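You operate a simulated robot arm through the tools that you are given. There is no shell and no other tool. Be economical: measure what you need, move in short steps, check, and stop when the job is done.

You are at the controls of a simulated two-armed robot. One attempt, no reset.

## Task
On the top of the plywood box, fold the blue cover cloth in half, so that it is half as long.

The check looks at the end state, three seconds after you hand in, the way a careful person would. Anything else that was tipped, shoved, dropped, spilled or broken makes it a failure. A push-on lid holds only when it is set on centred and level and pressed home; a screw cap is set on level and turned clockwise until tight. Flat cloth is picked up by pressing the open fingertips on it (5 to 10 N) and closing them slowly along it; thin cloth reads only 2 to 8 mm in the jaws.

## Robot
Two 7-joint arms with two-finger parallel grippers on one trunk, on a base that drives. Base frame: it is fixed to the floor where the robot stands at the start and does not move with it; the origin is under the middle of the robot, x ahead of it, y to its left, z up. Units: mm, rad, N and s.
The left shoulder is at the start at [70, 163, 945], the right one opposite. Places, roughly: top of the plywood box [700, 0, 600]. Payload 3.43 kg a hand.
The TCP of each hand is the grasp point between the finger pads, 34 mm short of the fingertips. In the tool frame z runs along the fingers and y along their closing line. Largest opening 128 mm; finger width 24, thickness 12; the body of the gripper, 48 by 130 mm, starts 96 mm behind the TCP.
Orientation is that of the tool frame in the base frame, as a unit quaternion [x, y, z, w]. With the fingers straight down and closing along the base's y, the tool's x points along the base's -x, its y along +y and its z along -z.

## Interface
- The arms move only by the tool arm_command. It takes "left_moves", "right_moves" or both (then of equal length, played together; a hand with none holds still); each is text: rows parted by semicolons, each of 7 numbers parted by spaces: the shift along the tool's x, y, z in m, then the turn, a rotation vector about the tool's x, y, z in rad, then the closure in counts, from 0 (fully open) to 255 (shut). In form: tx ty tz ax ay az grip; .... A call has 1 to 10 rows; each row shifts and turns the commanded pose from where the row before left it, along the tool's axes as they then stand. A row lasts 0.2 s, in which the tool goes at most 50 mm and 0.15 rad; a call with a longer step from one row to the next is refused whole, and so is a gripper value outside its range. A pose out of reach is approached as far as the arm can. The call stops where the force on the tool passes 40 N (or 10 N more than at its start, if that is more) or the arm is blocked; 0.2 s more then pass. The fingers move at their own pace (about 153 mm/s each) and stop on an object; they squeeze with about 45 N. The grip force told is the motor's: it shows also when the fingers shut on nothing. Time passes only in rows, and 0.2 s behind the last, so rows that do not move let the fingers close. It gives the time, the measured TCP pose, the force on the tool (base axes), the opening and the grip force at its end, in the units of the frame above (readings bear some noise).
- Cameras (640 x 400 px; columns grow to the right, rows downward): "scene" is now at [130.6, 0.5, 1154.6]; the picture's right is [-0.01, -1.00, 0.00], its down [-0.74, 0.01, -0.68] and it looks along [0.68, -0.01, -0.74] (base axes); focal length 260 px, centre (320, 200). "left" rides on the left gripper at [76, 11, -160] in its tool frame; the picture's right is [-0.15, 0.99, 0.00], its down [-0.88, -0.13, -0.46] and it looks along [-0.45, -0.07, 0.89] (tool axes); focal length 234 px, centre (320, 200). "right" rides on the right gripper at [76, -11, -160] in its tool frame; the picture's right is [0.15, 0.99, 0.00], its down [-0.88, 0.13, -0.46] and it looks along [-0.45, 0.07, 0.89] (tool axes); focal length 234 px, centre (320, 200). There is no depth. A picture from a camera that has moved, and an enlarged one, comes with that camera's place and axes in the base frame and with its lens.
- camera(camera): a new picture of that camera. The clock stands still meanwhile.
- lift_body(by): slides the trunk up (or, below 0, down) by that many mm; the arms and the scene camera ride with it, the base frame stays. It gives what a move gives, with no picture.
- steer(legs): drives the robot by 1 to 6 legs, each [ahead, left, turn to the left] in mm, mm and rad, along the robot's own axes; the way and the turn of a leg run together, so that a leg with both is an arc; at most 1500 mm and 3.142 rad a leg. The arms and the cameras ride along, it lands a little off, and it stops where it bumps. It gives what a move gives.
- pan_tilt(pan, tilt): turns the head with the scene camera to pan (to the left, within 1.501 rad either way) and tilt (down, from -0.506 to 1.204), counted from straight ahead of the robot. It gives what a move gives.
- enlarge(camera, box): a new picture of the part [left, top, right, bottom] of that camera's present view, enlarged. The clock stands still meanwhile.
- sign_off(): hands the job in; it is judged then, once.

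Go step by step. Nothing tells you exact positions but the pictures and the camera data: compare them with the known pose of the tool, close in by small moves and look again before you grip or let go. The budget is 120 turns and 108 pictures, counting those below and the enlarged ones. Unless the task says otherwise, let go and move clear before handing in, and close with one line.

The tools are called after "Emit:" as name(argument=value, ...) on one line, values as JSON. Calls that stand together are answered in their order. arm_command: Moves the arms, as the interface text tells. Its arguments: {"type":"object","properties":{"left_moves":{"type":"string"},"right_moves":{"type":"string"}},"required":[]} The other tools are called the same way: lift_body (by) slides the trunk up or down; steer (legs) drives the base; pan_tilt (pan, tilt) turns the head that bears the scene camera; camera (camera) takes a picture; enlarge (camera, box) takes an enlarged picture of a part of a camera's view; sign_off () hands the job in.

At the start:

```text
clock: 0.0
left_tool_pos: [630.3, 310.1, 810.7]
left_tcp_rot: [0.0, 1.0, -0.001, 0.0]
left_wrist_force: [-0.3, -0.3, -0.6]
left_finger_gap: 128.3
left_grip_force: 0.1
right_tool_pos: [527.6, -180.8, 751.3]
right_tcp_rot: [0.0, 1.0, 0.0, 0.0]
right_wrist_force: [0.7, -0.2, 0.0]
right_finger_gap: 127.9
right_grip_force: 0.1
trunk travel left (down, up): [-425.0, 515.0]
robot x, y, heading: [2.3, -1.9, -0.001]
head pan, tilt: [-0.01, 0.826]
```

scene: 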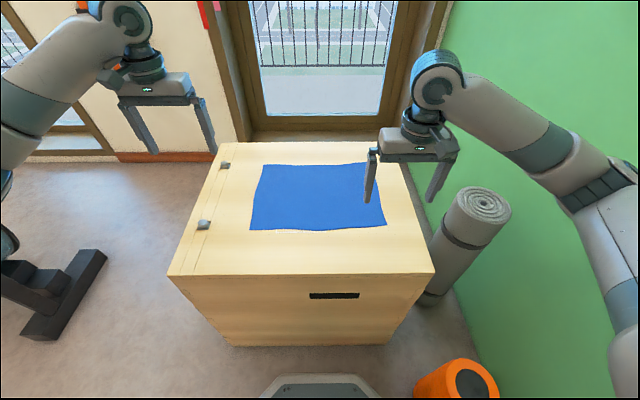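
right: 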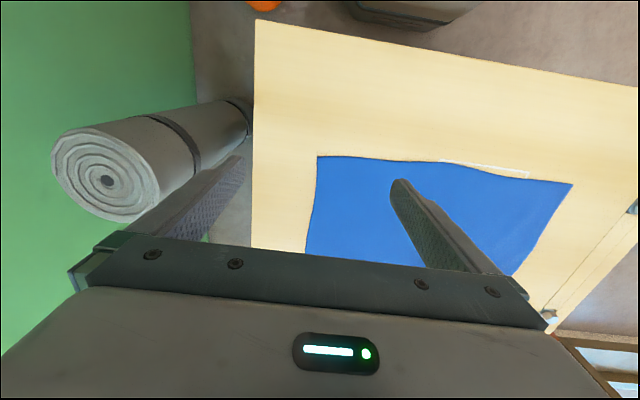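
left: 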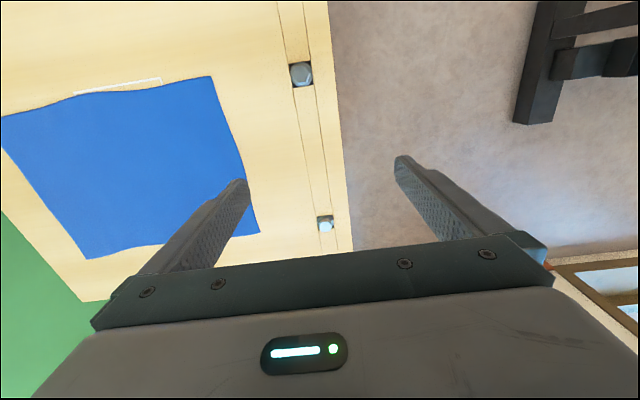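

The blue cloth lies on the box with its long side across (y from about -180 to 178) and its short side about 265 mm in x. I'll look at the surroundings first to choose where to stand.

Emit:
pan_tilt(pan=0.9, tilt=0.75)

Emit:
camera(camera="scene")

Emit:
pan_tilt(pan=0.0, tilt=1.2)

Emit:
camera(camera="scene")

```text
clock: 1.2
left_tool_pos: [631.4, 310.2, 810.9]
left_tcp_rot: [0.0, 1.0, 0.001, 0.0]
left_wrist_force: [-0.4, -0.3, -0.3]
left_finger_gap: 127.7
left_grip_force: 0.1
right_tool_pos: [528.0, -180.2, 751.3]
right_tcp_rot: [0.0, 1.0, 0.0, 0.0]
right_wrist_force: [0.8, -0.9, 0.4]
right_finger_gap: 127.9
right_grip_force: 0.1
trunk travel left (down, up): [-425.0, 515.0]
robot x, y, heading: [0.7, 2.0, -0.004]
head pan, tilt: [0.901, 0.75]
```

```text
104 pictures are left
camera scene: at [102.7, 66.3, 1160.7], right [0.78, -0.62, 0.0], down [-0.42, -0.53, -0.73], along [0.45, 0.57, -0.68], focal length 260 px, centre (320, 200)
```

scene: 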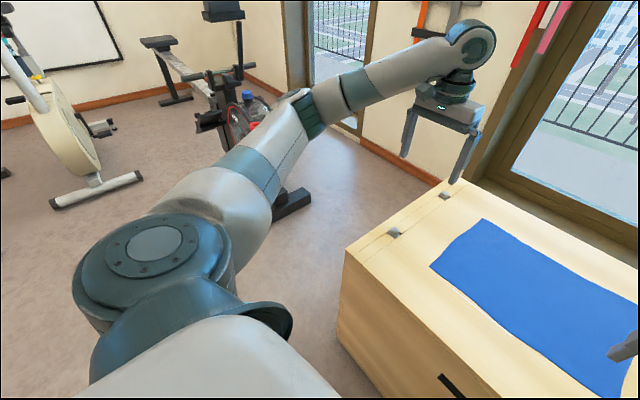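

```text
clock: 2.4
left_tool_pos: [631.1, 311.3, 809.9]
left_tcp_rot: [0.0, 1.0, 0.0, 0.0]
left_wrist_force: [0.1, 0.6, 0.4]
left_finger_gap: 127.9
left_grip_force: 0.1
right_tool_pos: [527.2, -181.4, 752.2]
right_tcp_rot: [0.001, 1.0, 0.0, 0.0]
right_wrist_force: [1.3, 0.0, 0.0]
right_finger_gap: 128.1
right_grip_force: 0.0
trunk travel left (down, up): [-425.0, 515.0]
robot x, y, heading: [1.9, -0.9, -0.006]
head pan, tilt: [0.0, 1.201]
```

```text
103 pictures are left
camera scene: at [107.2, 1.5, 1129.0], right [0.0, -1.0, 0.0], down [-0.93, 0.0, -0.36], along [0.36, 0.0, -0.93], focal length 260 px, centre (320, 200)
```

scene: 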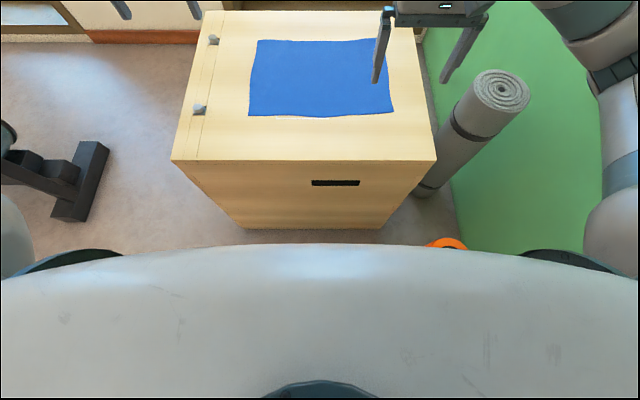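

The left side of the box has room: its face is at y≈345 and the rower foot starts at about y≈1030. From there both hands can hold the right-hand short edge side by side. I'll drive left, turn to face -y, and check the clearances.

Emit:
steer(legs=[[0, 645, 0], [0, 0, -1.567]])

Emit:
pan_tilt(pan=0.9, tilt=1.0)

Emit:
camera(camera="scene")

Emit:
pan_tilt(pan=1.5, tilt=0.9)

Emit:
camera(camera="scene")

```text
clock: 9.9
left_tool_pos: [296.1, 14.4, 810.6]
left_tcp_rot: [0.714, 0.7, 0.0, 0.001]
left_wrist_force: [-0.2, -0.1, -0.1]
left_finger_gap: 128.0
left_grip_force: 0.1
right_tool_pos: [-192.0, 128.7, 751.5]
right_tcp_rot: [0.715, 0.699, 0.001, 0.0]
right_wrist_force: [0.2, -0.1, 0.3]
right_finger_gap: 127.9
right_grip_force: 0.2
trunk travel left (down, up): [-425.0, 515.0]
robot x, y, heading: [0.2, 650.1, -1.595]
head pan, tilt: [0.0, 1.201]
```

```text
clock: 11.1
left_tool_pos: [296.8, 14.0, 810.6]
left_tcp_rot: [0.715, 0.699, 0.0, 0.0]
left_wrist_force: [-0.4, -0.6, 0.9]
left_finger_gap: 128.0
left_grip_force: 0.1
right_tool_pos: [-192.5, 128.9, 751.8]
right_tcp_rot: [0.715, 0.699, 0.001, 0.0]
right_wrist_force: [0.5, -0.3, -0.4]
right_finger_gap: 128.0
right_grip_force: 0.0
trunk travel left (down, up): [-425.0, 515.0]
robot x, y, heading: [-0.6, 654.1, -1.596]
head pan, tilt: [0.901, 1.0]
```

```text
102 pictures are left
camera scene: at [52.4, 558.8, 1141.6], right [-0.64, -0.77, 0.0], down [-0.65, 0.54, -0.54], along [0.42, -0.34, -0.84], focal length 260 px, centre (320, 200)
```

scene: 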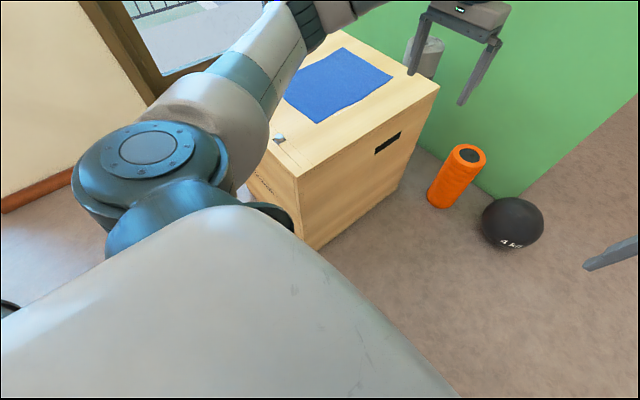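

```text
clock: 12.1
left_tool_pos: [295.6, 15.4, 811.0]
left_tcp_rot: [0.714, 0.7, 0.0, 0.0]
left_wrist_force: [1.1, -0.1, 0.0]
left_finger_gap: 127.8
left_grip_force: 0.0
right_tool_pos: [-192.2, 130.1, 752.2]
right_tcp_rot: [0.715, 0.699, 0.0, -0.001]
right_wrist_force: [0.1, 0.0, -0.1]
right_finger_gap: 128.1
right_grip_force: 0.0
trunk travel left (down, up): [-425.0, 515.0]
robot x, y, heading: [-1.3, 653.3, -1.591]
head pan, tilt: [1.499, 0.901]
```

```text
101 pictures are left
camera scene: at [74.0, 596.2, 1148.8], right [-0.09, -1.0, 0.0], down [-0.78, 0.07, -0.62], along [0.62, -0.06, -0.78], focal length 260 px, centre (320, 200)
```

scene: 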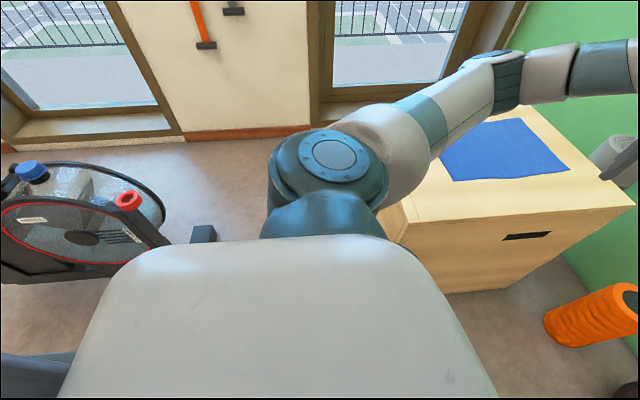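

The rower foot and flywheel sit beyond y≈1070 and the box face is at y≈345, so y≈650 fits between them. I'll fix the heading, then strafe in along the box in stages.

Emit:
steer(legs=[[0, 0, 0.021], [0, 350, 0]])

Emit:
pan_tilt(pan=0.5, tilt=1.0)

Emit:
camera(camera="scene")

```text
clock: 14.8
left_tool_pos: [669.7, 23.9, 811.8]
left_tcp_rot: [0.705, 0.709, 0.001, 0.0]
left_wrist_force: [0.6, 0.0, -0.3]
left_finger_gap: 128.0
left_grip_force: 0.1
right_tool_pos: [177.9, 125.3, 751.6]
right_tcp_rot: [0.706, 0.708, -0.001, 0.0]
right_wrist_force: [-0.2, 0.2, -0.5]
right_finger_gap: 127.9
right_grip_force: 0.0
trunk travel left (down, up): [-425.0, 515.0]
robot x, y, heading: [355.3, 651.1, -1.57]
head pan, tilt: [1.499, 0.901]
```

```text
clock: 16.0
left_tool_pos: [669.8, 23.0, 810.5]
left_tcp_rot: [0.705, 0.709, 0.0, 0.001]
left_wrist_force: [-0.1, 0.0, 0.0]
left_finger_gap: 128.1
left_grip_force: 0.1
right_tool_pos: [178.4, 124.9, 752.0]
right_tcp_rot: [0.706, 0.709, 0.0, 0.0]
right_wrist_force: [-0.9, 0.6, 0.9]
right_finger_gap: 128.0
right_grip_force: 0.1
trunk travel left (down, up): [-425.0, 515.0]
robot x, y, heading: [358.3, 653.1, -1.566]
head pan, tilt: [0.499, 1.0]
```

```text
100 pictures are left
camera scene: at [390.0, 542.9, 1141.6], right [-0.88, -0.48, 0.0], down [-0.41, 0.74, -0.54], along [0.26, -0.47, -0.84], focal length 260 px, centre (320, 200)
```

scene: 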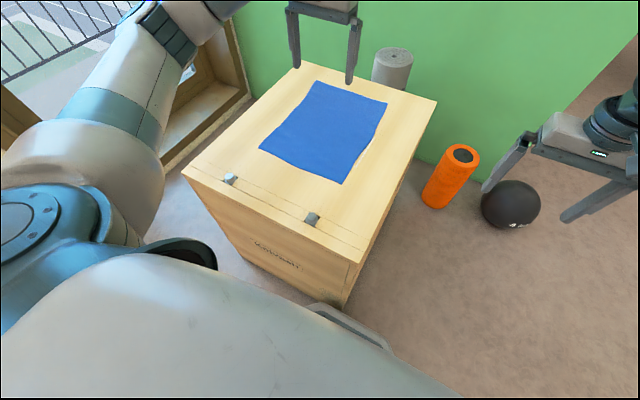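

The base front looks about 30–40 mm clear of the box. I'll keep strafing at this y to about x≈665.

Emit:
steer(legs=[[0, 305, 0]])

Emit:
pan_tilt(pan=0.0, tilt=0.9)

Emit:
camera(camera="scene")

```text
clock: 18.1
left_tool_pos: [984.1, 26.8, 811.0]
left_tcp_rot: [0.704, 0.71, 0.0, 0.0]
left_wrist_force: [-0.1, 0.0, -0.3]
left_finger_gap: 128.0
left_grip_force: 0.0
right_tool_pos: [491.7, 126.2, 751.8]
right_tcp_rot: [0.704, 0.71, -0.001, 0.0]
right_wrist_force: [0.4, -0.4, -0.6]
right_finger_gap: 127.8
right_grip_force: 0.2
trunk travel left (down, up): [-425.0, 515.0]
robot x, y, heading: [666.5, 656.8, -1.562]
head pan, tilt: [0.499, 1.0]
```

```text
clock: 19.1
left_tool_pos: [983.7, 26.8, 809.6]
left_tcp_rot: [0.704, 0.71, 0.0, 0.001]
left_wrist_force: [-0.3, 0.7, 0.0]
left_finger_gap: 128.0
left_grip_force: 0.1
right_tool_pos: [490.8, 126.1, 750.7]
right_tcp_rot: [0.704, 0.71, 0.0, 0.0]
right_wrist_force: [0.1, -0.1, -0.1]
right_finger_gap: 127.8
right_grip_force: 0.1
trunk travel left (down, up): [-425.0, 515.0]
robot x, y, heading: [670.7, 655.4, -1.559]
head pan, tilt: [0.0, 0.901]
```

```text
99 pictures are left
camera scene: at [668.9, 530.5, 1148.8], right [-1.0, -0.01, 0.0], down [-0.01, 0.78, -0.62], along [0.01, -0.62, -0.78], focal length 260 px, centre (320, 200)
```

scene: 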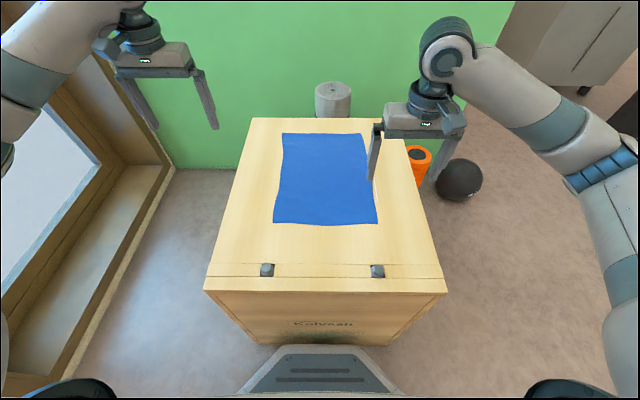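

From this side I can see the whole cloth. Its near corners are at about (794,167) and (529,170), and its far edge is at y≈-196. I'll bring both hands to hover over the near edge, just inside the corners, with the fingers closing along the edge.

Emit:
arm_command(left_moves="0.019 -0.032 0.0171 0 0 0 175;0.019 -0.032 0.0171 0 0 0 175;0.019 -0.032 0.0171 0 0 0 175;0.019 -0.032 0.0171 0 0 0 175;0.019 -0.032 0.0171 0 0 0 175;0.019 -0.032 0.0171 0 0 0 175;0.019 -0.032 0.0171 0 0 0 175;0 0 0 0 0 0 175", right_moves="0.0049 0.0106 0.0087 0 0 0 175;0.0049 0.0106 0.0087 0 0 0 175;0.0049 0.0106 0.0087 0 0 0 175;0.0049 0.0106 0.0087 0 0 0 175;0.0049 0.0106 0.0087 0 0 0 175;0.0049 0.0106 0.0087 0 0 0 175;0.0049 0.0106 0.0087 0 0 0 175;0 0 0 0 0 0 175")

Emit:
camera(camera="scene")

Emit:
camera(camera="left")

Emit:
camera(camera="right")

```text
clock: 20.9
left_tool_pos: [761.2, 156.9, 689.8]
left_tcp_rot: [0.703, 0.711, 0.0, 0.0]
left_wrist_force: [-0.3, -0.5, 0.8]
left_finger_gap: 40.0
left_grip_force: 0.0
right_tool_pos: [566.5, 162.0, 690.9]
right_tcp_rot: [0.704, 0.71, 0.0, 0.0]
right_wrist_force: [0.1, -0.4, 0.1]
right_finger_gap: 40.2
right_grip_force: 0.0
trunk travel left (down, up): [-425.0, 515.0]
robot x, y, heading: [667.9, 658.6, -1.562]
head pan, tilt: [0.0, 0.901]
```

```text
98 pictures are left
camera scene: at [668.9, 530.6, 1148.8], right [-1.0, -0.01, 0.0], down [-0.01, 0.78, -0.62], along [0.01, -0.62, -0.78], focal length 260 px, centre (320, 200)
```

scene: 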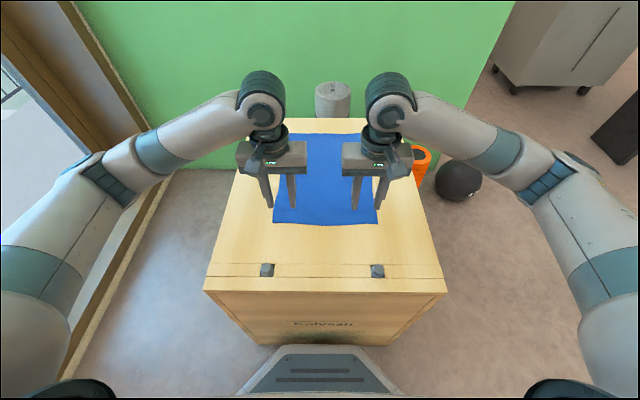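

```text
97 pictures are left
camera left: at [771.0, 233.9, 849.0], right [0.99, -0.14, 0.0], down [-0.12, -0.88, 0.46], along [-0.06, -0.45, -0.89], focal length 234 px, centre (320, 200)
```

left: 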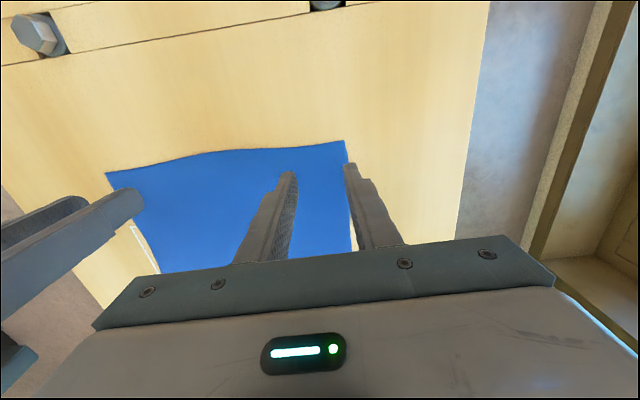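

```text
96 pictures are left
camera right: at [553.8, 237.2, 850.3], right [0.99, 0.16, 0.0], down [0.14, -0.88, 0.46], along [0.07, -0.45, -0.89], focal length 234 px, centre (320, 200)
```

right: 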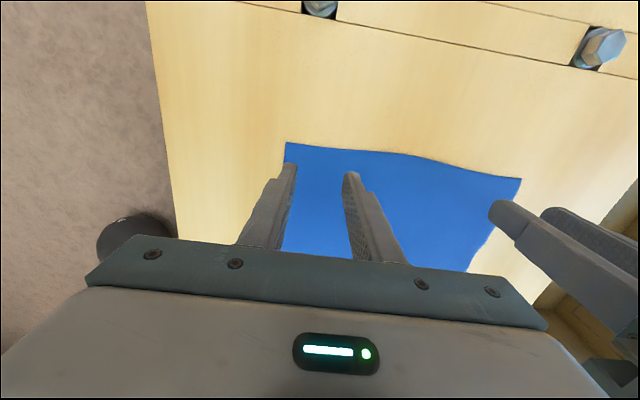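

The corners measure about (790,175) and (526,173). I'll nudge the left hand slightly inward and come down close to the cloth.

Emit:
arm_command(left_moves="0.003 -0.009 0.015 0 0 0 175;0 0 0.015 0 0 0 175;0 0 0.015 0 0 0 175;0 0 0.003 0 0 0 175;0 0 0 0 0 0 175", right_moves="0 0.002 0.015 0 0 0 175;0 0 0.015 0 0 0 175;0 0 0.015 0 0 0 175;0 0 0.003 0 0 0 175;0 0 0 0 0 0 175")

Emit:
camera(camera="left")

Emit:
camera(camera="right")

```text
clock: 22.1
left_tool_pos: [749.2, 163.2, 646.2]
left_tcp_rot: [0.703, 0.711, -0.001, 0.001]
left_wrist_force: [-0.1, -1.6, 5.7]
left_finger_gap: 40.0
left_grip_force: 0.0
right_tool_pos: [566.9, 161.9, 644.9]
right_tcp_rot: [0.704, 0.71, -0.002, 0.003]
right_wrist_force: [1.4, -3.9, 36.4]
right_finger_gap: 40.6
right_grip_force: 0.1
trunk travel left (down, up): [-425.0, 515.0]
robot x, y, heading: [665.5, 656.4, -1.561]
head pan, tilt: [0.0, 0.901]
```

```text
95 pictures are left
camera left: at [759.5, 239.4, 804.5], right [0.99, -0.14, 0.0], down [-0.12, -0.88, 0.46], along [-0.06, -0.45, -0.89], focal length 234 px, centre (320, 200)
```

left: 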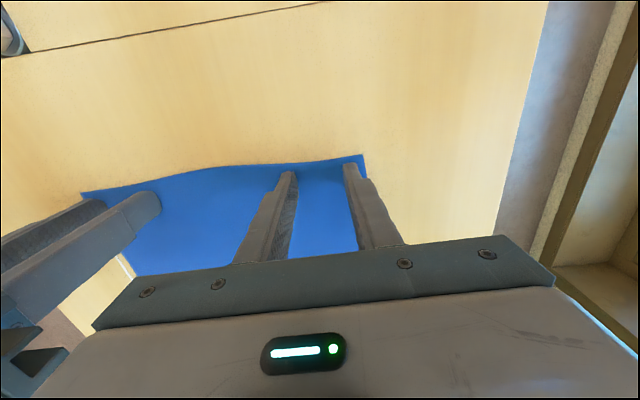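

```text
94 pictures are left
camera right: at [555.1, 237.8, 804.2], right [0.99, 0.15, 0.0], down [0.14, -0.88, 0.46], along [0.07, -0.46, -0.89], focal length 234 px, centre (320, 200)
```

right: 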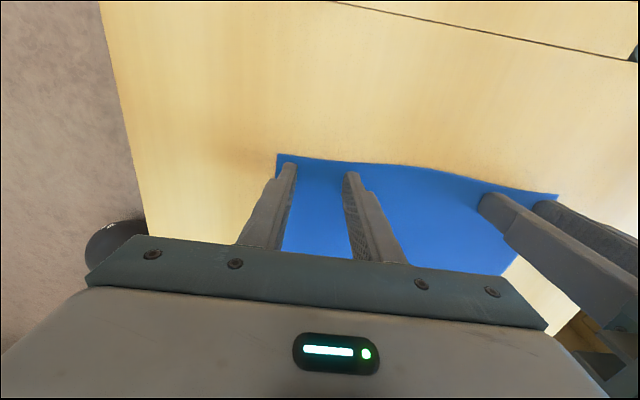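

Contact came at TCP z≈646, which puts the surface near z≈612. The right hand presses too hard, so I'll ease it up.

Emit:
arm_command(left_moves="0 0 0 0 0 0 175;0 0 0 0 0 0 175", right_moves="0 0 -0.0015 0 0 0 175;0 0 0 0 0 0 175")

```text
clock: 22.7
left_tool_pos: [748.9, 161.5, 645.9]
left_tcp_rot: [0.704, 0.711, -0.002, 0.0]
left_wrist_force: [0.9, -0.9, 14.2]
left_finger_gap: 40.5
left_grip_force: 0.1
right_tool_pos: [568.1, 162.6, 645.3]
right_tcp_rot: [0.704, 0.71, -0.001, 0.002]
right_wrist_force: [3.7, -6.2, 31.2]
right_finger_gap: 40.0
right_grip_force: 0.0
trunk travel left (down, up): [-425.0, 515.0]
robot x, y, heading: [667.8, 656.1, -1.562]
head pan, tilt: [0.0, 0.901]
```

Emit:
arm_command(left_moves="0 0 -0.0005 0 0 0 175;0 0 0 0 0 0 175", right_moves="0 0 -0.0015 0 0 0 175;0 0 0 0 0 0 175")

```text
clock: 23.3
left_tool_pos: [749.7, 163.0, 646.1]
left_tcp_rot: [0.703, 0.711, -0.001, 0.001]
left_wrist_force: [3.1, -3.4, 26.5]
left_finger_gap: 40.0
left_grip_force: 0.1
right_tool_pos: [566.0, 163.8, 646.0]
right_tcp_rot: [0.704, 0.71, -0.001, 0.0]
right_wrist_force: [2.0, -3.0, 14.8]
right_finger_gap: 40.4
right_grip_force: 0.1
trunk travel left (down, up): [-425.0, 515.0]
robot x, y, heading: [665.5, 649.5, -1.564]
head pan, tilt: [0.0, 0.901]
```

Emit:
arm_command(left_moves="0 0 -0.0015 0 0 0 175;0 0 0 0 0 0 175;0 0 0 0 0 0 175", right_moves="0 0 -0.0005 0 0 0 175;0 0 0 0 0 0 175;0 0 0 0 0 0 175")

```text
clock: 24.1
left_tool_pos: [748.3, 162.8, 645.1]
left_tcp_rot: [0.704, 0.71, 0.001, 0.0]
left_wrist_force: [3.9, -0.9, 12.6]
left_finger_gap: 40.1
left_grip_force: 0.0
right_tool_pos: [567.2, 163.5, 644.9]
right_tcp_rot: [0.704, 0.71, -0.001, 0.0]
right_wrist_force: [-1.9, 1.3, 6.9]
right_finger_gap: 40.4
right_grip_force: 0.1
trunk travel left (down, up): [-425.0, 515.0]
robot x, y, heading: [664.9, 658.0, -1.564]
head pan, tilt: [0.0, 0.901]
```

Both hands now press lightly. I'll close the fingers slowly along the cloth.

Emit:
arm_command(left_moves="0 0 -0.0004 0 0 0 180;0 0 0 0 0 0 188;0 0 0 0 0 0 196;0 0 0 0 0 0 204;0 0 0 0 0 0 212;0 0 0 0 0 0 220;0 0 0 0 0 0 228;0 0 0 0 0 0 236;0 0 0 0 0 0 245;0 0 0 0 0 0 255", right_moves="0 0 0 0 0 0 180;0 0 0 0 0 0 188;0 0 0 0 0 0 196;0 0 0 0 0 0 204;0 0 0 0 0 0 212;0 0 0 0 0 0 220;0 0 0 0 0 0 228;0 0 0 0 0 0 236;0 0 0 0 0 0 245;0 0 0 0 0 0 255")

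Emit:
camera(camera="left")

Emit:
camera(camera="right")

```text
clock: 26.3
left_tool_pos: [749.0, 161.1, 646.3]
left_tcp_rot: [0.704, 0.71, 0.0, 0.0]
left_wrist_force: [-0.4, -0.1, 4.9]
left_finger_gap: 2.0
left_grip_force: 37.0
right_tool_pos: [566.8, 161.9, 645.2]
right_tcp_rot: [0.704, 0.71, 0.001, 0.0]
right_wrist_force: [-0.6, -1.3, 4.0]
right_finger_gap: 0.0
right_grip_force: 33.0
trunk travel left (down, up): [-425.0, 515.0]
robot x, y, heading: [664.6, 657.2, -1.566]
head pan, tilt: [0.0, 0.901]
```

```text
93 pictures are left
camera left: at [758.9, 238.1, 804.7], right [0.99, -0.14, 0.0], down [-0.12, -0.88, 0.46], along [-0.06, -0.45, -0.89], focal length 234 px, centre (320, 200)
```

left: 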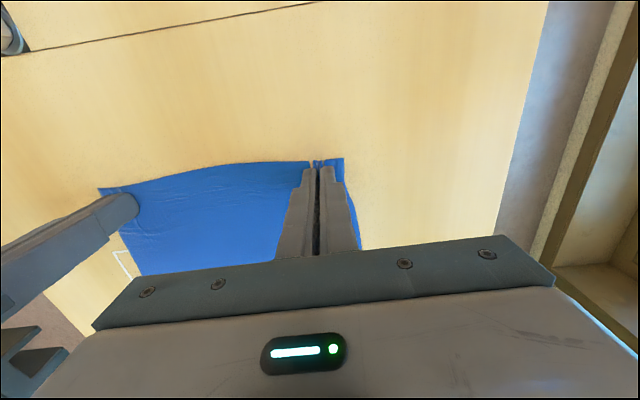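

```text
92 pictures are left
camera right: at [555.0, 237.0, 805.1], right [0.99, 0.16, 0.0], down [0.14, -0.88, 0.46], along [0.07, -0.45, -0.89], focal length 234 px, centre (320, 200)
```

right: 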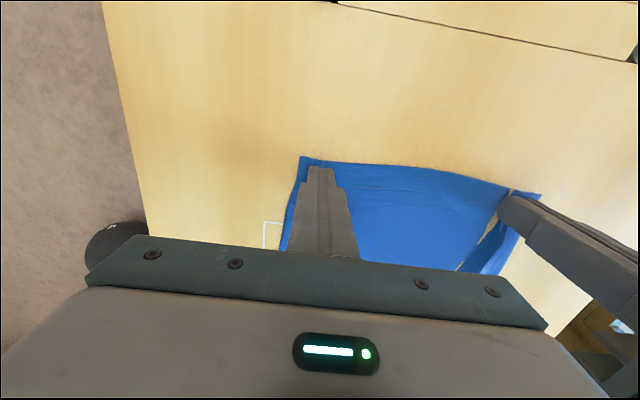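

The left hand has the cloth (2 mm), but the right slipped to 0. I'll lift the right hand, reopen it, shift it slightly inward and press more firmly.

Emit:
arm_command(right_moves="0 0 -0.01 0 0 0 255;0 0.008 0 0 0 0 175;0 0 0 0 0 0 175;0 0 0.005 0 0 0 175;0 0 0.004 0 0 0 175;0 0 0 0 0 0 175;0 0 0 0 0 0 175")

Emit:
camera(camera="right")

```text
clock: 27.9
left_tool_pos: [749.3, 161.4, 645.3]
left_tcp_rot: [0.705, 0.71, 0.0, 0.0]
left_wrist_force: [0.8, 0.4, 6.3]
left_finger_gap: 2.3
left_grip_force: 37.0
right_tool_pos: [575.3, 160.5, 648.7]
right_tcp_rot: [0.705, 0.709, 0.001, 0.0]
right_wrist_force: [-0.4, -0.4, 0.1]
right_finger_gap: 40.1
right_grip_force: 0.0
trunk travel left (down, up): [-425.0, 515.0]
robot x, y, heading: [664.6, 656.4, -1.567]
head pan, tilt: [0.0, 0.901]
```

```text
91 pictures are left
camera right: at [562.6, 236.3, 808.0], right [0.99, 0.16, 0.0], down [0.14, -0.88, 0.46], along [0.07, -0.45, -0.89], focal length 234 px, centre (320, 200)
```

right: 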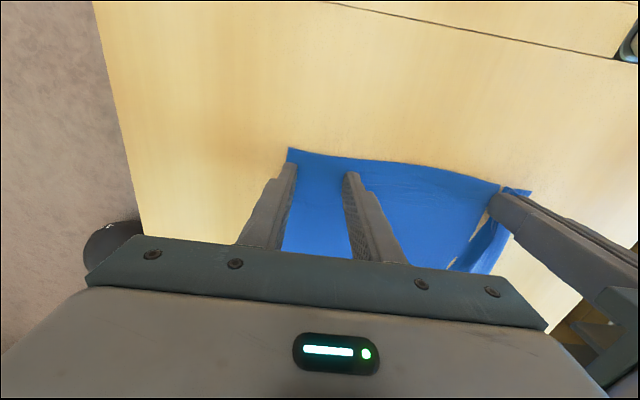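

Emit:
arm_command(right_moves="0 0.004 0.001 0 0 0 175;0 0 0.001 0 0 0 175;0 0 0.001 0 0 0 175;0 0 0 0 0 0 175;0 0 0 0 0 0 175;0 0 0 0 0 0 175")

```text
clock: 29.3
left_tool_pos: [749.3, 160.8, 646.4]
left_tcp_rot: [0.704, 0.71, 0.0, 0.0]
left_wrist_force: [-0.2, -0.7, 1.9]
left_finger_gap: 2.3
left_grip_force: 36.8
right_tool_pos: [580.4, 161.3, 645.1]
right_tcp_rot: [0.704, 0.71, -0.001, 0.001]
right_wrist_force: [-0.6, 2.2, 12.4]
right_finger_gap: 40.3
right_grip_force: 0.0
trunk travel left (down, up): [-425.0, 515.0]
robot x, y, heading: [665.0, 653.0, -1.56]
head pan, tilt: [0.0, 0.901]
```

Emit:
arm_command(right_moves="0 0 0 0 0 0 180;0 0 0 0 0 0 185;0 0 0 0 0 0 190;0 0 0 0 0 0 195;0 0 0 0 0 0 200;0 0 0 0 0 0 205;0 0 0 0 0 0 210;0 0 0 0 0 0 215")

Emit:
camera(camera="right")

```text
clock: 31.1
left_tool_pos: [749.5, 161.8, 645.7]
left_tcp_rot: [0.704, 0.71, 0.0, 0.0]
left_wrist_force: [-3.6, 0.6, 1.3]
left_finger_gap: 2.2
left_grip_force: 37.0
right_tool_pos: [578.6, 161.8, 645.9]
right_tcp_rot: [0.704, 0.71, 0.0, 0.001]
right_wrist_force: [5.5, 0.4, 16.1]
right_finger_gap: 20.0
right_grip_force: 0.0
trunk travel left (down, up): [-425.0, 515.0]
robot x, y, heading: [664.5, 653.5, -1.565]
head pan, tilt: [0.0, 0.901]
```

```text
90 pictures are left
camera right: at [567.5, 236.9, 804.7], right [0.99, 0.16, 0.0], down [0.14, -0.88, 0.46], along [0.07, -0.45, -0.89], focal length 234 px, centre (320, 200)
```

right: 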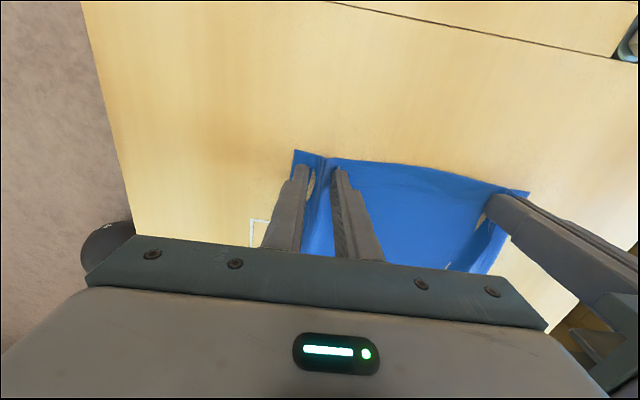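

A fold is now bulging up between the right fingers, so I'll finish closing them.

Emit:
arm_command(right_moves="0 0 0 0 0 0 220;0 0 -0.0003 0 0 0 225;0 0 0 0 0 0 230;0 0 0 0 0 0 235;0 0 0 0 0 0 240;0 0 0 0 0 0 245;0 0 0 0 0 0 250;0 0 0 0 0 0 255;0 0 0 0 0 0 255")

Emit:
camera(camera="right")

```text
clock: 33.1
left_tool_pos: [748.6, 162.7, 645.6]
left_tcp_rot: [0.704, 0.71, -0.001, 0.0]
left_wrist_force: [-1.4, -0.7, 0.1]
left_finger_gap: 2.1
left_grip_force: 37.0
right_tool_pos: [577.6, 161.6, 646.6]
right_tcp_rot: [0.704, 0.71, -0.001, 0.0]
right_wrist_force: [0.1, 0.2, 24.5]
right_finger_gap: 0.3
right_grip_force: 32.8
trunk travel left (down, up): [-425.0, 515.0]
robot x, y, heading: [665.5, 656.3, -1.559]
head pan, tilt: [0.0, 0.901]
```

```text
89 pictures are left
camera right: at [566.7, 236.9, 805.3], right [0.99, 0.15, 0.0], down [0.14, -0.88, 0.46], along [0.07, -0.45, -0.89], focal length 234 px, centre (320, 200)
```

right: 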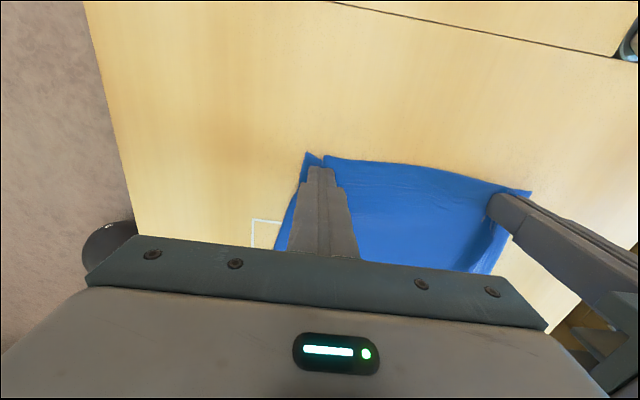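

Emit:
arm_command(right_moves="0 0 -0.012 0 0 0 255;0 0 -0.008 0 0 0 255;0 0 0 0 0 0 255")

Emit:
camera(camera="right")

Emit:
camera(camera="scene")

```text
clock: 33.9
left_tool_pos: [749.3, 161.7, 645.9]
left_tcp_rot: [0.703, 0.711, 0.0, 0.0]
left_wrist_force: [-0.1, -1.4, 5.2]
left_finger_gap: 2.3
left_grip_force: 37.4
right_tool_pos: [577.8, 161.6, 664.5]
right_tcp_rot: [0.704, 0.71, 0.0, 0.0]
right_wrist_force: [0.1, 0.2, -0.4]
right_finger_gap: 0.3
right_grip_force: 32.8
trunk travel left (down, up): [-425.0, 515.0]
robot x, y, heading: [665.3, 652.3, -1.561]
head pan, tilt: [0.0, 0.901]
```

```text
88 pictures are left
camera right: at [566.1, 237.1, 824.4], right [0.99, 0.16, 0.0], down [0.14, -0.88, 0.46], along [0.07, -0.45, -0.89], focal length 234 px, centre (320, 200)
```

right: 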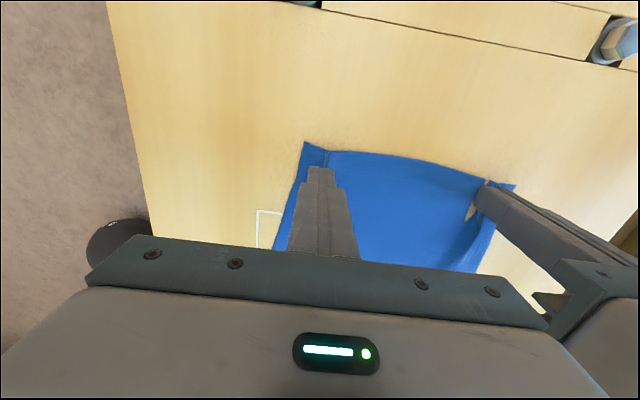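

```text
87 pictures are left
camera scene: at [668.8, 530.9, 1148.8], right [-1.0, -0.01, 0.0], down [-0.01, 0.78, -0.62], along [0.01, -0.62, -0.78], focal length 260 px, centre (320, 200)
```

scene: 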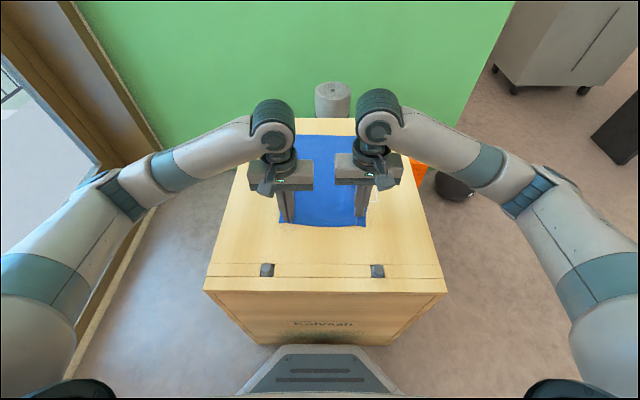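

Emit:
enlarge(camera="right", box=[240, 110, 540, 290])

Emit:
enlarge(camera="scene", box=[230, 120, 430, 245])

```text
2.13 times, centred on (390, 200) of right
camera zoom: at [566.1, 237.1, 824.4], right [0.99, 0.16, 0.0], down [0.14, -0.88, 0.46], along [0.07, -0.45, -0.89], focal length 500 px, centre (171, 200)
```

zoom: 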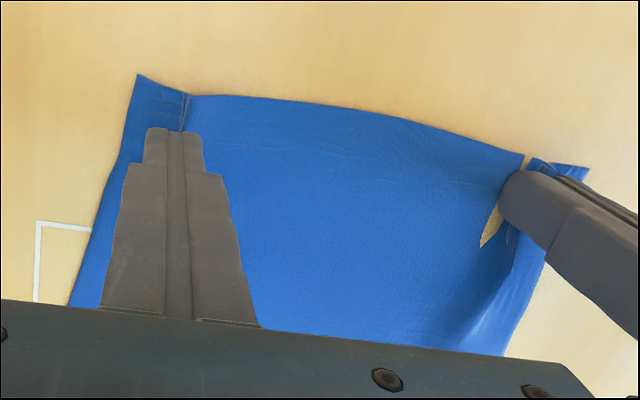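

```text
3.20 times, centred on (330, 182) of scene
camera zoom: at [668.8, 530.9, 1148.8], right [-1.0, -0.01, 0.0], down [-0.01, 0.78, -0.62], along [0.01, -0.62, -0.78], focal length 833 px, centre (288, 256)
```

zoom: 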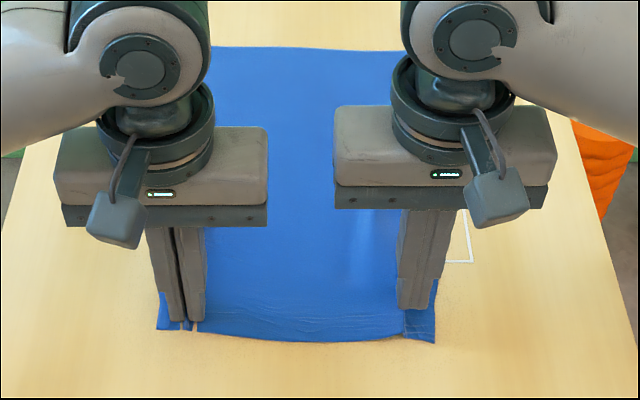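

The pictures don't show whether the right hand holds a thin ridge. I'll lift it a bit more to test.

Emit:
arm_command(right_moves="0 0 -0.015 0 0 0 255;0 0 -0.015 0 0 0 255;0 0 0 0 0 0 255")

Emit:
enlarge(camera="right", box=[240, 110, 540, 290])

```text
clock: 34.7
left_tool_pos: [748.5, 161.2, 645.0]
left_tcp_rot: [0.704, 0.71, 0.0, 0.0]
left_wrist_force: [1.0, -0.8, 5.6]
left_finger_gap: 2.3
left_grip_force: 37.1
right_tool_pos: [578.9, 162.3, 696.0]
right_tcp_rot: [0.704, 0.71, 0.0, 0.0]
right_wrist_force: [-0.9, -0.9, -1.3]
right_finger_gap: 0.0
right_grip_force: 32.6
trunk travel left (down, up): [-425.0, 515.0]
robot x, y, heading: [668.3, 653.5, -1.562]
head pan, tilt: [0.0, 0.901]
```

```text
2.13 times, centred on (390, 200) of right
camera zoom: at [567.0, 236.9, 854.4], right [0.99, 0.16, 0.0], down [0.14, -0.88, 0.46], along [0.07, -0.45, -0.89], focal length 500 px, centre (171, 200)
```

zoom: 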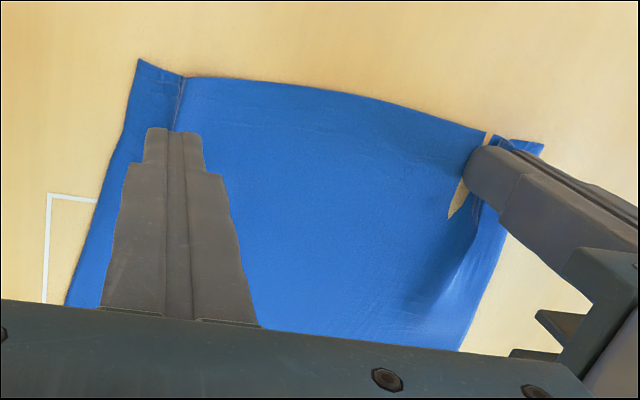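

The right hand holds nothing, but a crease remains at x≈581. I'll straddle it again a bit further inward and repeat the pressure and speed that worked on the left.

Emit:
arm_command(right_moves="0 0.009 0 0 0 0 170;0 0 0.02 0 0 0 170;0 0 0.02 0 0 0 170;0 0 0.007 0 0 0 170;0 0 0.001 0 0 0 170;0 0 0.001 0 0 0 170;0 0 0.001 0 0 0 170;0 0 0 0 0 0 170;0 0 0 0 0 0 170")

Emit:
enlarge(camera="right", box=[240, 110, 540, 290])

```text
clock: 36.7
left_tool_pos: [750.1, 160.1, 646.0]
left_tcp_rot: [0.704, 0.71, 0.0, 0.0]
left_wrist_force: [-0.7, -0.9, 1.4]
left_finger_gap: 2.3
left_grip_force: 36.9
right_tool_pos: [587.7, 161.4, 645.2]
right_tcp_rot: [0.704, 0.71, 0.0, 0.001]
right_wrist_force: [-1.8, -3.3, 14.8]
right_finger_gap: 43.0
right_grip_force: 0.0
trunk travel left (down, up): [-425.0, 515.0]
robot x, y, heading: [669.1, 657.3, -1.566]
head pan, tilt: [0.0, 0.901]
```

```text
2.13 times, centred on (390, 200) of right
camera zoom: at [575.7, 237.4, 804.7], right [0.99, 0.15, 0.0], down [0.14, -0.88, 0.46], along [0.07, -0.45, -0.89], focal length 500 px, centre (171, 200)
```

zoom: 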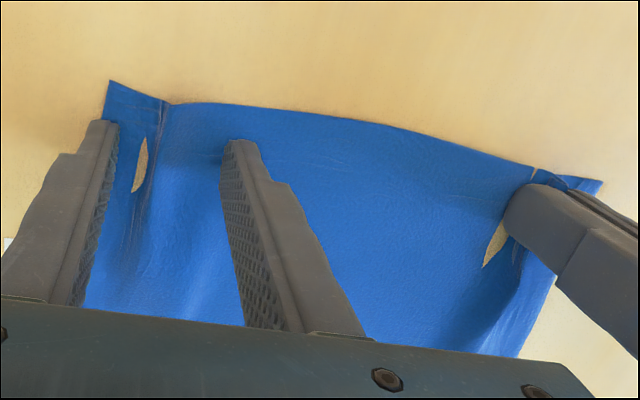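

Emit:
arm_command(right_moves="0 0 -0.0004 0 0 0 178;0 0 0 0 0 0 186;0 0 0 0 0 0 194;0 0 0 0 0 0 202;0 0 0 0 0 0 210;0 0 0 0 0 0 218;0 0 -0.0003 0 0 0 226;0 0 0 0 0 0 235;0 0 0 0 0 0 245;0 0 0 0 0 0 255")

Emit:
enlarge(camera="right", box=[240, 110, 540, 290])

```text
clock: 38.9
left_tool_pos: [749.0, 161.4, 646.7]
left_tcp_rot: [0.705, 0.709, 0.0, 0.001]
left_wrist_force: [-3.6, 0.4, 2.0]
left_finger_gap: 2.2
left_grip_force: 36.8
right_tool_pos: [589.4, 161.7, 643.8]
right_tcp_rot: [0.704, 0.71, -0.001, 0.0]
right_wrist_force: [3.2, -1.7, 12.6]
right_finger_gap: 2.8
right_grip_force: 37.7
trunk travel left (down, up): [-425.0, 515.0]
robot x, y, heading: [665.8, 655.2, -1.562]
head pan, tilt: [0.0, 0.901]
```

```text
2.13 times, centred on (390, 200) of right
camera zoom: at [576.9, 237.8, 804.8], right [0.99, 0.16, 0.0], down [0.14, -0.88, 0.46], along [0.07, -0.45, -0.89], focal length 500 px, centre (171, 200)
```

zoom: 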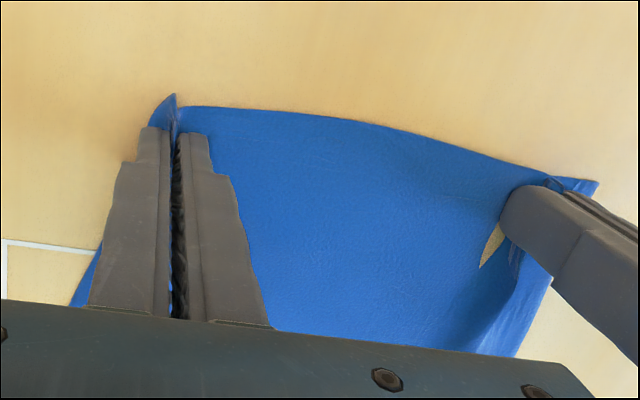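

Both hands now grip cloth (2.2 and 2.8 mm). I'll lift both together a little and check.

Emit:
arm_command(left_moves="0 0 -0.01 0 0 0 255;0 0 -0.015 0 0 0 255;0 0 -0.015 0 0 0 255;0 0 0 0 0 0 255", right_moves="0 0 -0.01 0 0 0 255;0 0 -0.015 0 0 0 255;0 0 -0.015 0 0 0 255;0 0 0 0 0 0 255")

Emit:
camera(camera="right")

Emit:
camera(camera="left")

Emit:
enlarge(camera="scene", box=[230, 120, 430, 245])

```text
clock: 39.9
left_tool_pos: [750.7, 160.9, 685.9]
left_tcp_rot: [0.704, 0.71, 0.0, 0.0]
left_wrist_force: [-4.9, 0.5, -0.3]
left_finger_gap: 2.2
left_grip_force: 36.5
right_tool_pos: [589.4, 160.2, 688.4]
right_tcp_rot: [0.704, 0.71, 0.0, 0.0]
right_wrist_force: [5.0, 0.2, 0.3]
right_finger_gap: 2.5
right_grip_force: 37.5
trunk travel left (down, up): [-425.0, 515.0]
robot x, y, heading: [665.0, 656.8, -1.565]
head pan, tilt: [0.0, 0.901]
```

```text
81 pictures are left
camera right: at [577.5, 236.4, 847.9], right [0.99, 0.16, 0.0], down [0.14, -0.88, 0.46], along [0.07, -0.45, -0.89], focal length 234 px, centre (320, 200)
```

right: 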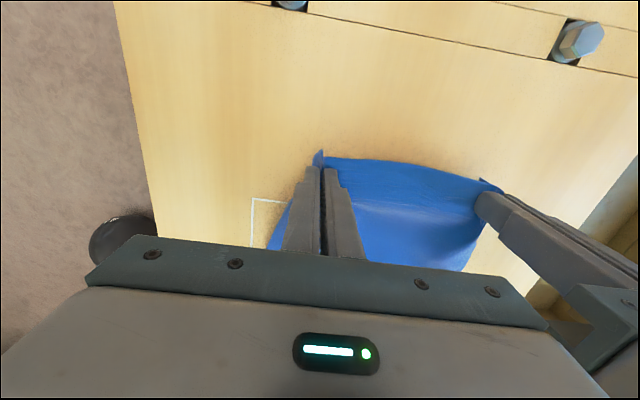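

```text
80 pictures are left
camera left: at [760.4, 237.6, 845.0], right [0.99, -0.14, 0.0], down [-0.12, -0.88, 0.45], along [-0.06, -0.45, -0.89], focal length 234 px, centre (320, 200)
```

left: 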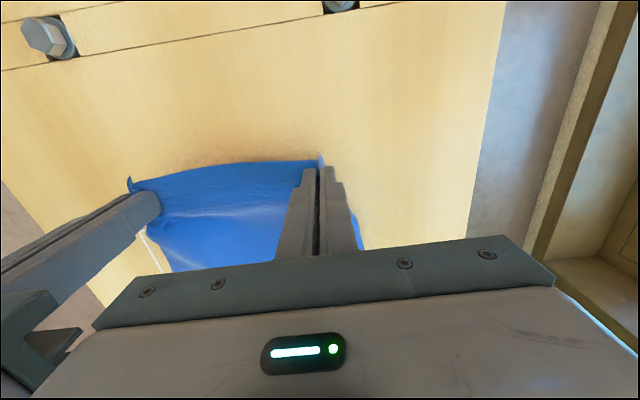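

```text
3.20 times, centred on (330, 182) of scene
camera zoom: at [668.8, 530.3, 1148.8], right [-1.0, -0.01, 0.0], down [-0.01, 0.78, -0.62], along [0.01, -0.62, -0.78], focal length 833 px, centre (288, 256)
```

zoom: 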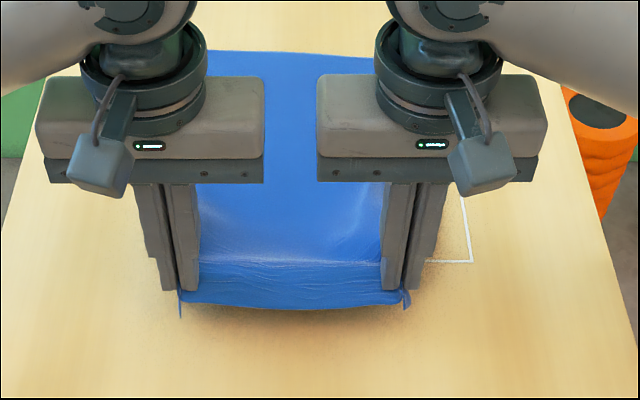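

Both corners are held, but folding from this side would leave the edge strip curled back under vertical fingers. It's better to take the far edge and bring it toward me while tilting the fingers forward, so I'll lay this edge back and un-bunch it by opening slowly in light contact.

Emit:
arm_command(left_moves="0 0 0.015 0 0 0 255;0 0 0.015 0 0 0 255;0 0 0.009 0 0 0 255;0 0 0.0005 0 0 0 255;0 0 0 0 0 0 240;0 0 0 0 0 0 225;0 0 0 0 0 0 210;0 0 0 0 0 0 195;0 0 0 0 0 0 180;0 0 0 0 0 0 165", right_moves="0 -0.002 0.015 0 0 0 255;0 -0.002 0.015 0 0 0 255;0 0 0.011 0 0 0 255;0 0 0.0005 0 0 0 255;0 0 0 0 0 0 240;0 0 0 0 0 0 225;0 0 0 0 0 0 210;0 0 0 0 0 0 195;0 0 0 0 0 0 180;0 0 0 0 0 0 165")

Emit:
arm_command(left_moves="0 0 -0.02 0 0 0 165;0 0 -0.03 0 0 0 165;0.03 0 -0.03 0 0 0 165;0.04 0 -0.01 0 0 0 165;0.04 0.02 0 0 0 0 165;0 0 0 0 0 0 165", right_moves="0 0 -0.02 0 0 0 165;0 0 -0.03 0 0 0 165;0.03 0 -0.03 0 0 0 165;0.04 0 -0.01 0 0 0 165;0.04 -0.02 0 0 0 0 165;0 0 0 0 0 0 165")

Emit:
camera(camera="scene")

Emit:
camera(camera="left")

```text
clock: 42.1
left_tool_pos: [751.8, 162.3, 647.9]
left_tcp_rot: [0.705, 0.709, -0.001, 0.0]
left_wrist_force: [0.7, 0.2, -0.3]
left_finger_gap: 45.1
left_grip_force: 0.1
right_tool_pos: [585.4, 162.2, 645.2]
right_tcp_rot: [0.703, 0.711, -0.001, 0.001]
right_wrist_force: [0.9, -1.5, 27.4]
right_finger_gap: 41.5
right_grip_force: 0.0
trunk travel left (down, up): [-425.0, 515.0]
robot x, y, heading: [668.6, 656.7, -1.56]
head pan, tilt: [0.0, 0.901]
```

```text
clock: 43.5
left_tool_pos: [769.5, 271.1, 735.6]
left_tcp_rot: [0.704, 0.71, 0.001, 0.0]
left_wrist_force: [0.3, -1.2, 0.2]
left_finger_gap: 45.0
left_grip_force: 0.1
right_tool_pos: [564.6, 273.8, 733.4]
right_tcp_rot: [0.704, 0.71, 0.001, -0.001]
right_wrist_force: [0.7, 0.4, 0.2]
right_finger_gap: 45.1
right_grip_force: 0.1
trunk travel left (down, up): [-425.0, 515.0]
robot x, y, heading: [666.4, 653.7, -1.561]
head pan, tilt: [0.0, 0.901]
```

```text
78 pictures are left
camera scene: at [668.8, 529.8, 1148.7], right [-1.0, -0.01, 0.0], down [-0.01, 0.78, -0.62], along [0.01, -0.62, -0.78], focal length 260 px, centre (320, 200)
```

scene: 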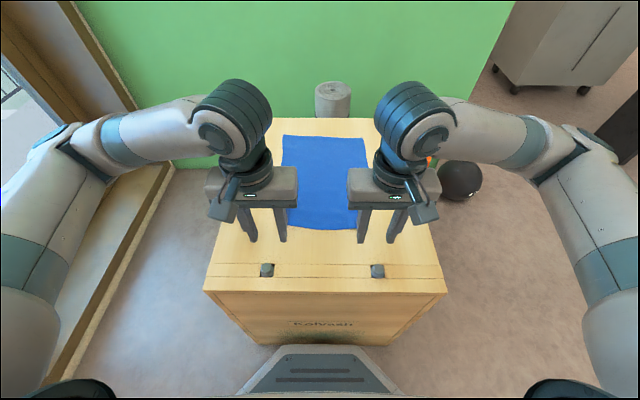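

```text
77 pictures are left
camera left: at [779.2, 348.2, 894.1], right [0.99, -0.14, 0.0], down [-0.12, -0.88, 0.45], along [-0.06, -0.45, -0.89], focal length 234 px, centre (320, 200)
```

left: 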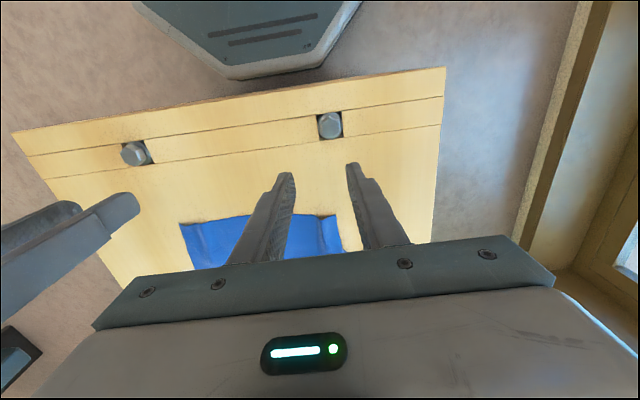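

Emit:
enlarge(camera="scene", box=[230, 120, 430, 245])

Emit:
enlarge(camera="left", box=[160, 150, 400, 290])

```text
3.20 times, centred on (330, 182) of scene
camera zoom: at [668.8, 529.8, 1148.7], right [-1.0, -0.01, 0.0], down [-0.01, 0.78, -0.62], along [0.01, -0.62, -0.78], focal length 833 px, centre (288, 256)
```

zoom: 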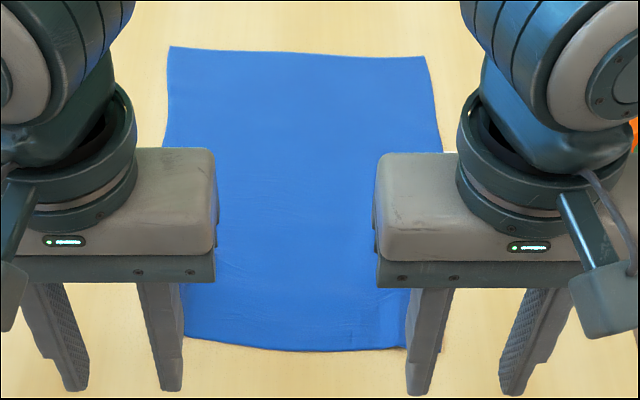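

```text
2.67 times, centred on (280, 220) of left
camera zoom: at [779.2, 348.2, 894.1], right [0.99, -0.14, 0.0], down [-0.12, -0.88, 0.45], along [-0.06, -0.45, -0.89], focal length 624 px, centre (427, 147)
```

zoom: 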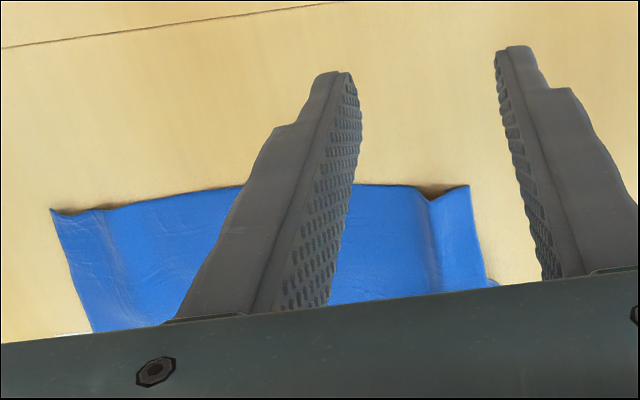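

Ridges remain next to the near corners. I'll press with closed fingers on the outer tabs and drag gently outward to flatten them.

Emit:
arm_command(left_moves="-0.029 0 0.005 0 0 0 255;-0.028 0 0.02 0 0 0 255;-0.028 0 0.02 0 0 0 255;-0.028 0 0.02 0 0 0 255;0 0.001 0.018 0 0 0 255;0 0 0.004 0 0 0 255;0 0 0.001 0 0 0 255;0 0 0 0 0 0 255", right_moves="-0.029 0.004 0.005 0 0 0 255;-0.029 0 0.02 0 0 0 255;-0.029 0 0.02 0 0 0 255;-0.029 0 0.02 0 0 0 255;0 0 0.018 0 0 0 255;0 0 0.002 0 0 0 255;0 0 0.001 0 0 0 255;0 0 0 0 0 0 255")

Emit:
camera(camera="left")

Emit:
camera(camera="right")

```text
clock: 45.3
left_tool_pos: [769.4, 157.5, 647.6]
left_tcp_rot: [0.704, 0.71, 0.001, 0.001]
left_wrist_force: [-0.9, -0.1, 0.0]
left_finger_gap: 0.0
left_grip_force: 33.0
right_tool_pos: [570.3, 155.0, 647.9]
right_tcp_rot: [0.704, 0.71, 0.0, 0.0]
right_wrist_force: [0.0, -0.1, -0.5]
right_finger_gap: 0.0
right_grip_force: 33.1
trunk travel left (down, up): [-425.0, 515.0]
robot x, y, heading: [668.6, 654.8, -1.563]
head pan, tilt: [0.0, 0.901]
```

```text
74 pictures are left
camera left: at [779.9, 233.6, 806.3], right [0.99, -0.14, 0.0], down [-0.12, -0.88, 0.46], along [-0.06, -0.45, -0.89], focal length 234 px, centre (320, 200)
```

left: 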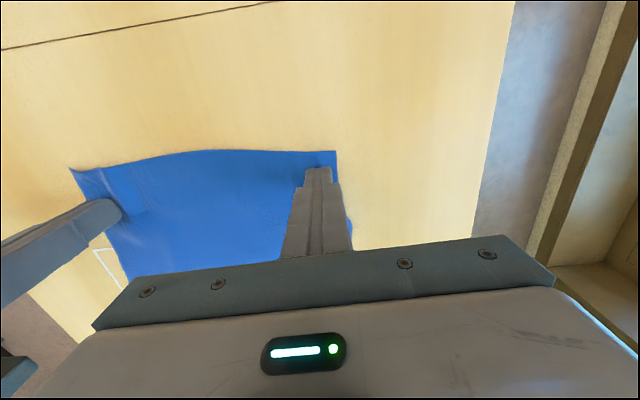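

```text
73 pictures are left
camera right: at [557.8, 230.1, 807.8], right [0.99, 0.16, 0.0], down [0.14, -0.88, 0.46], along [0.07, -0.45, -0.89], focal length 234 px, centre (320, 200)
```

right: 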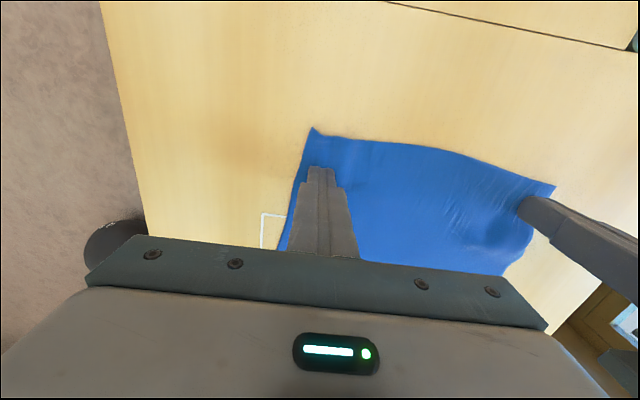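

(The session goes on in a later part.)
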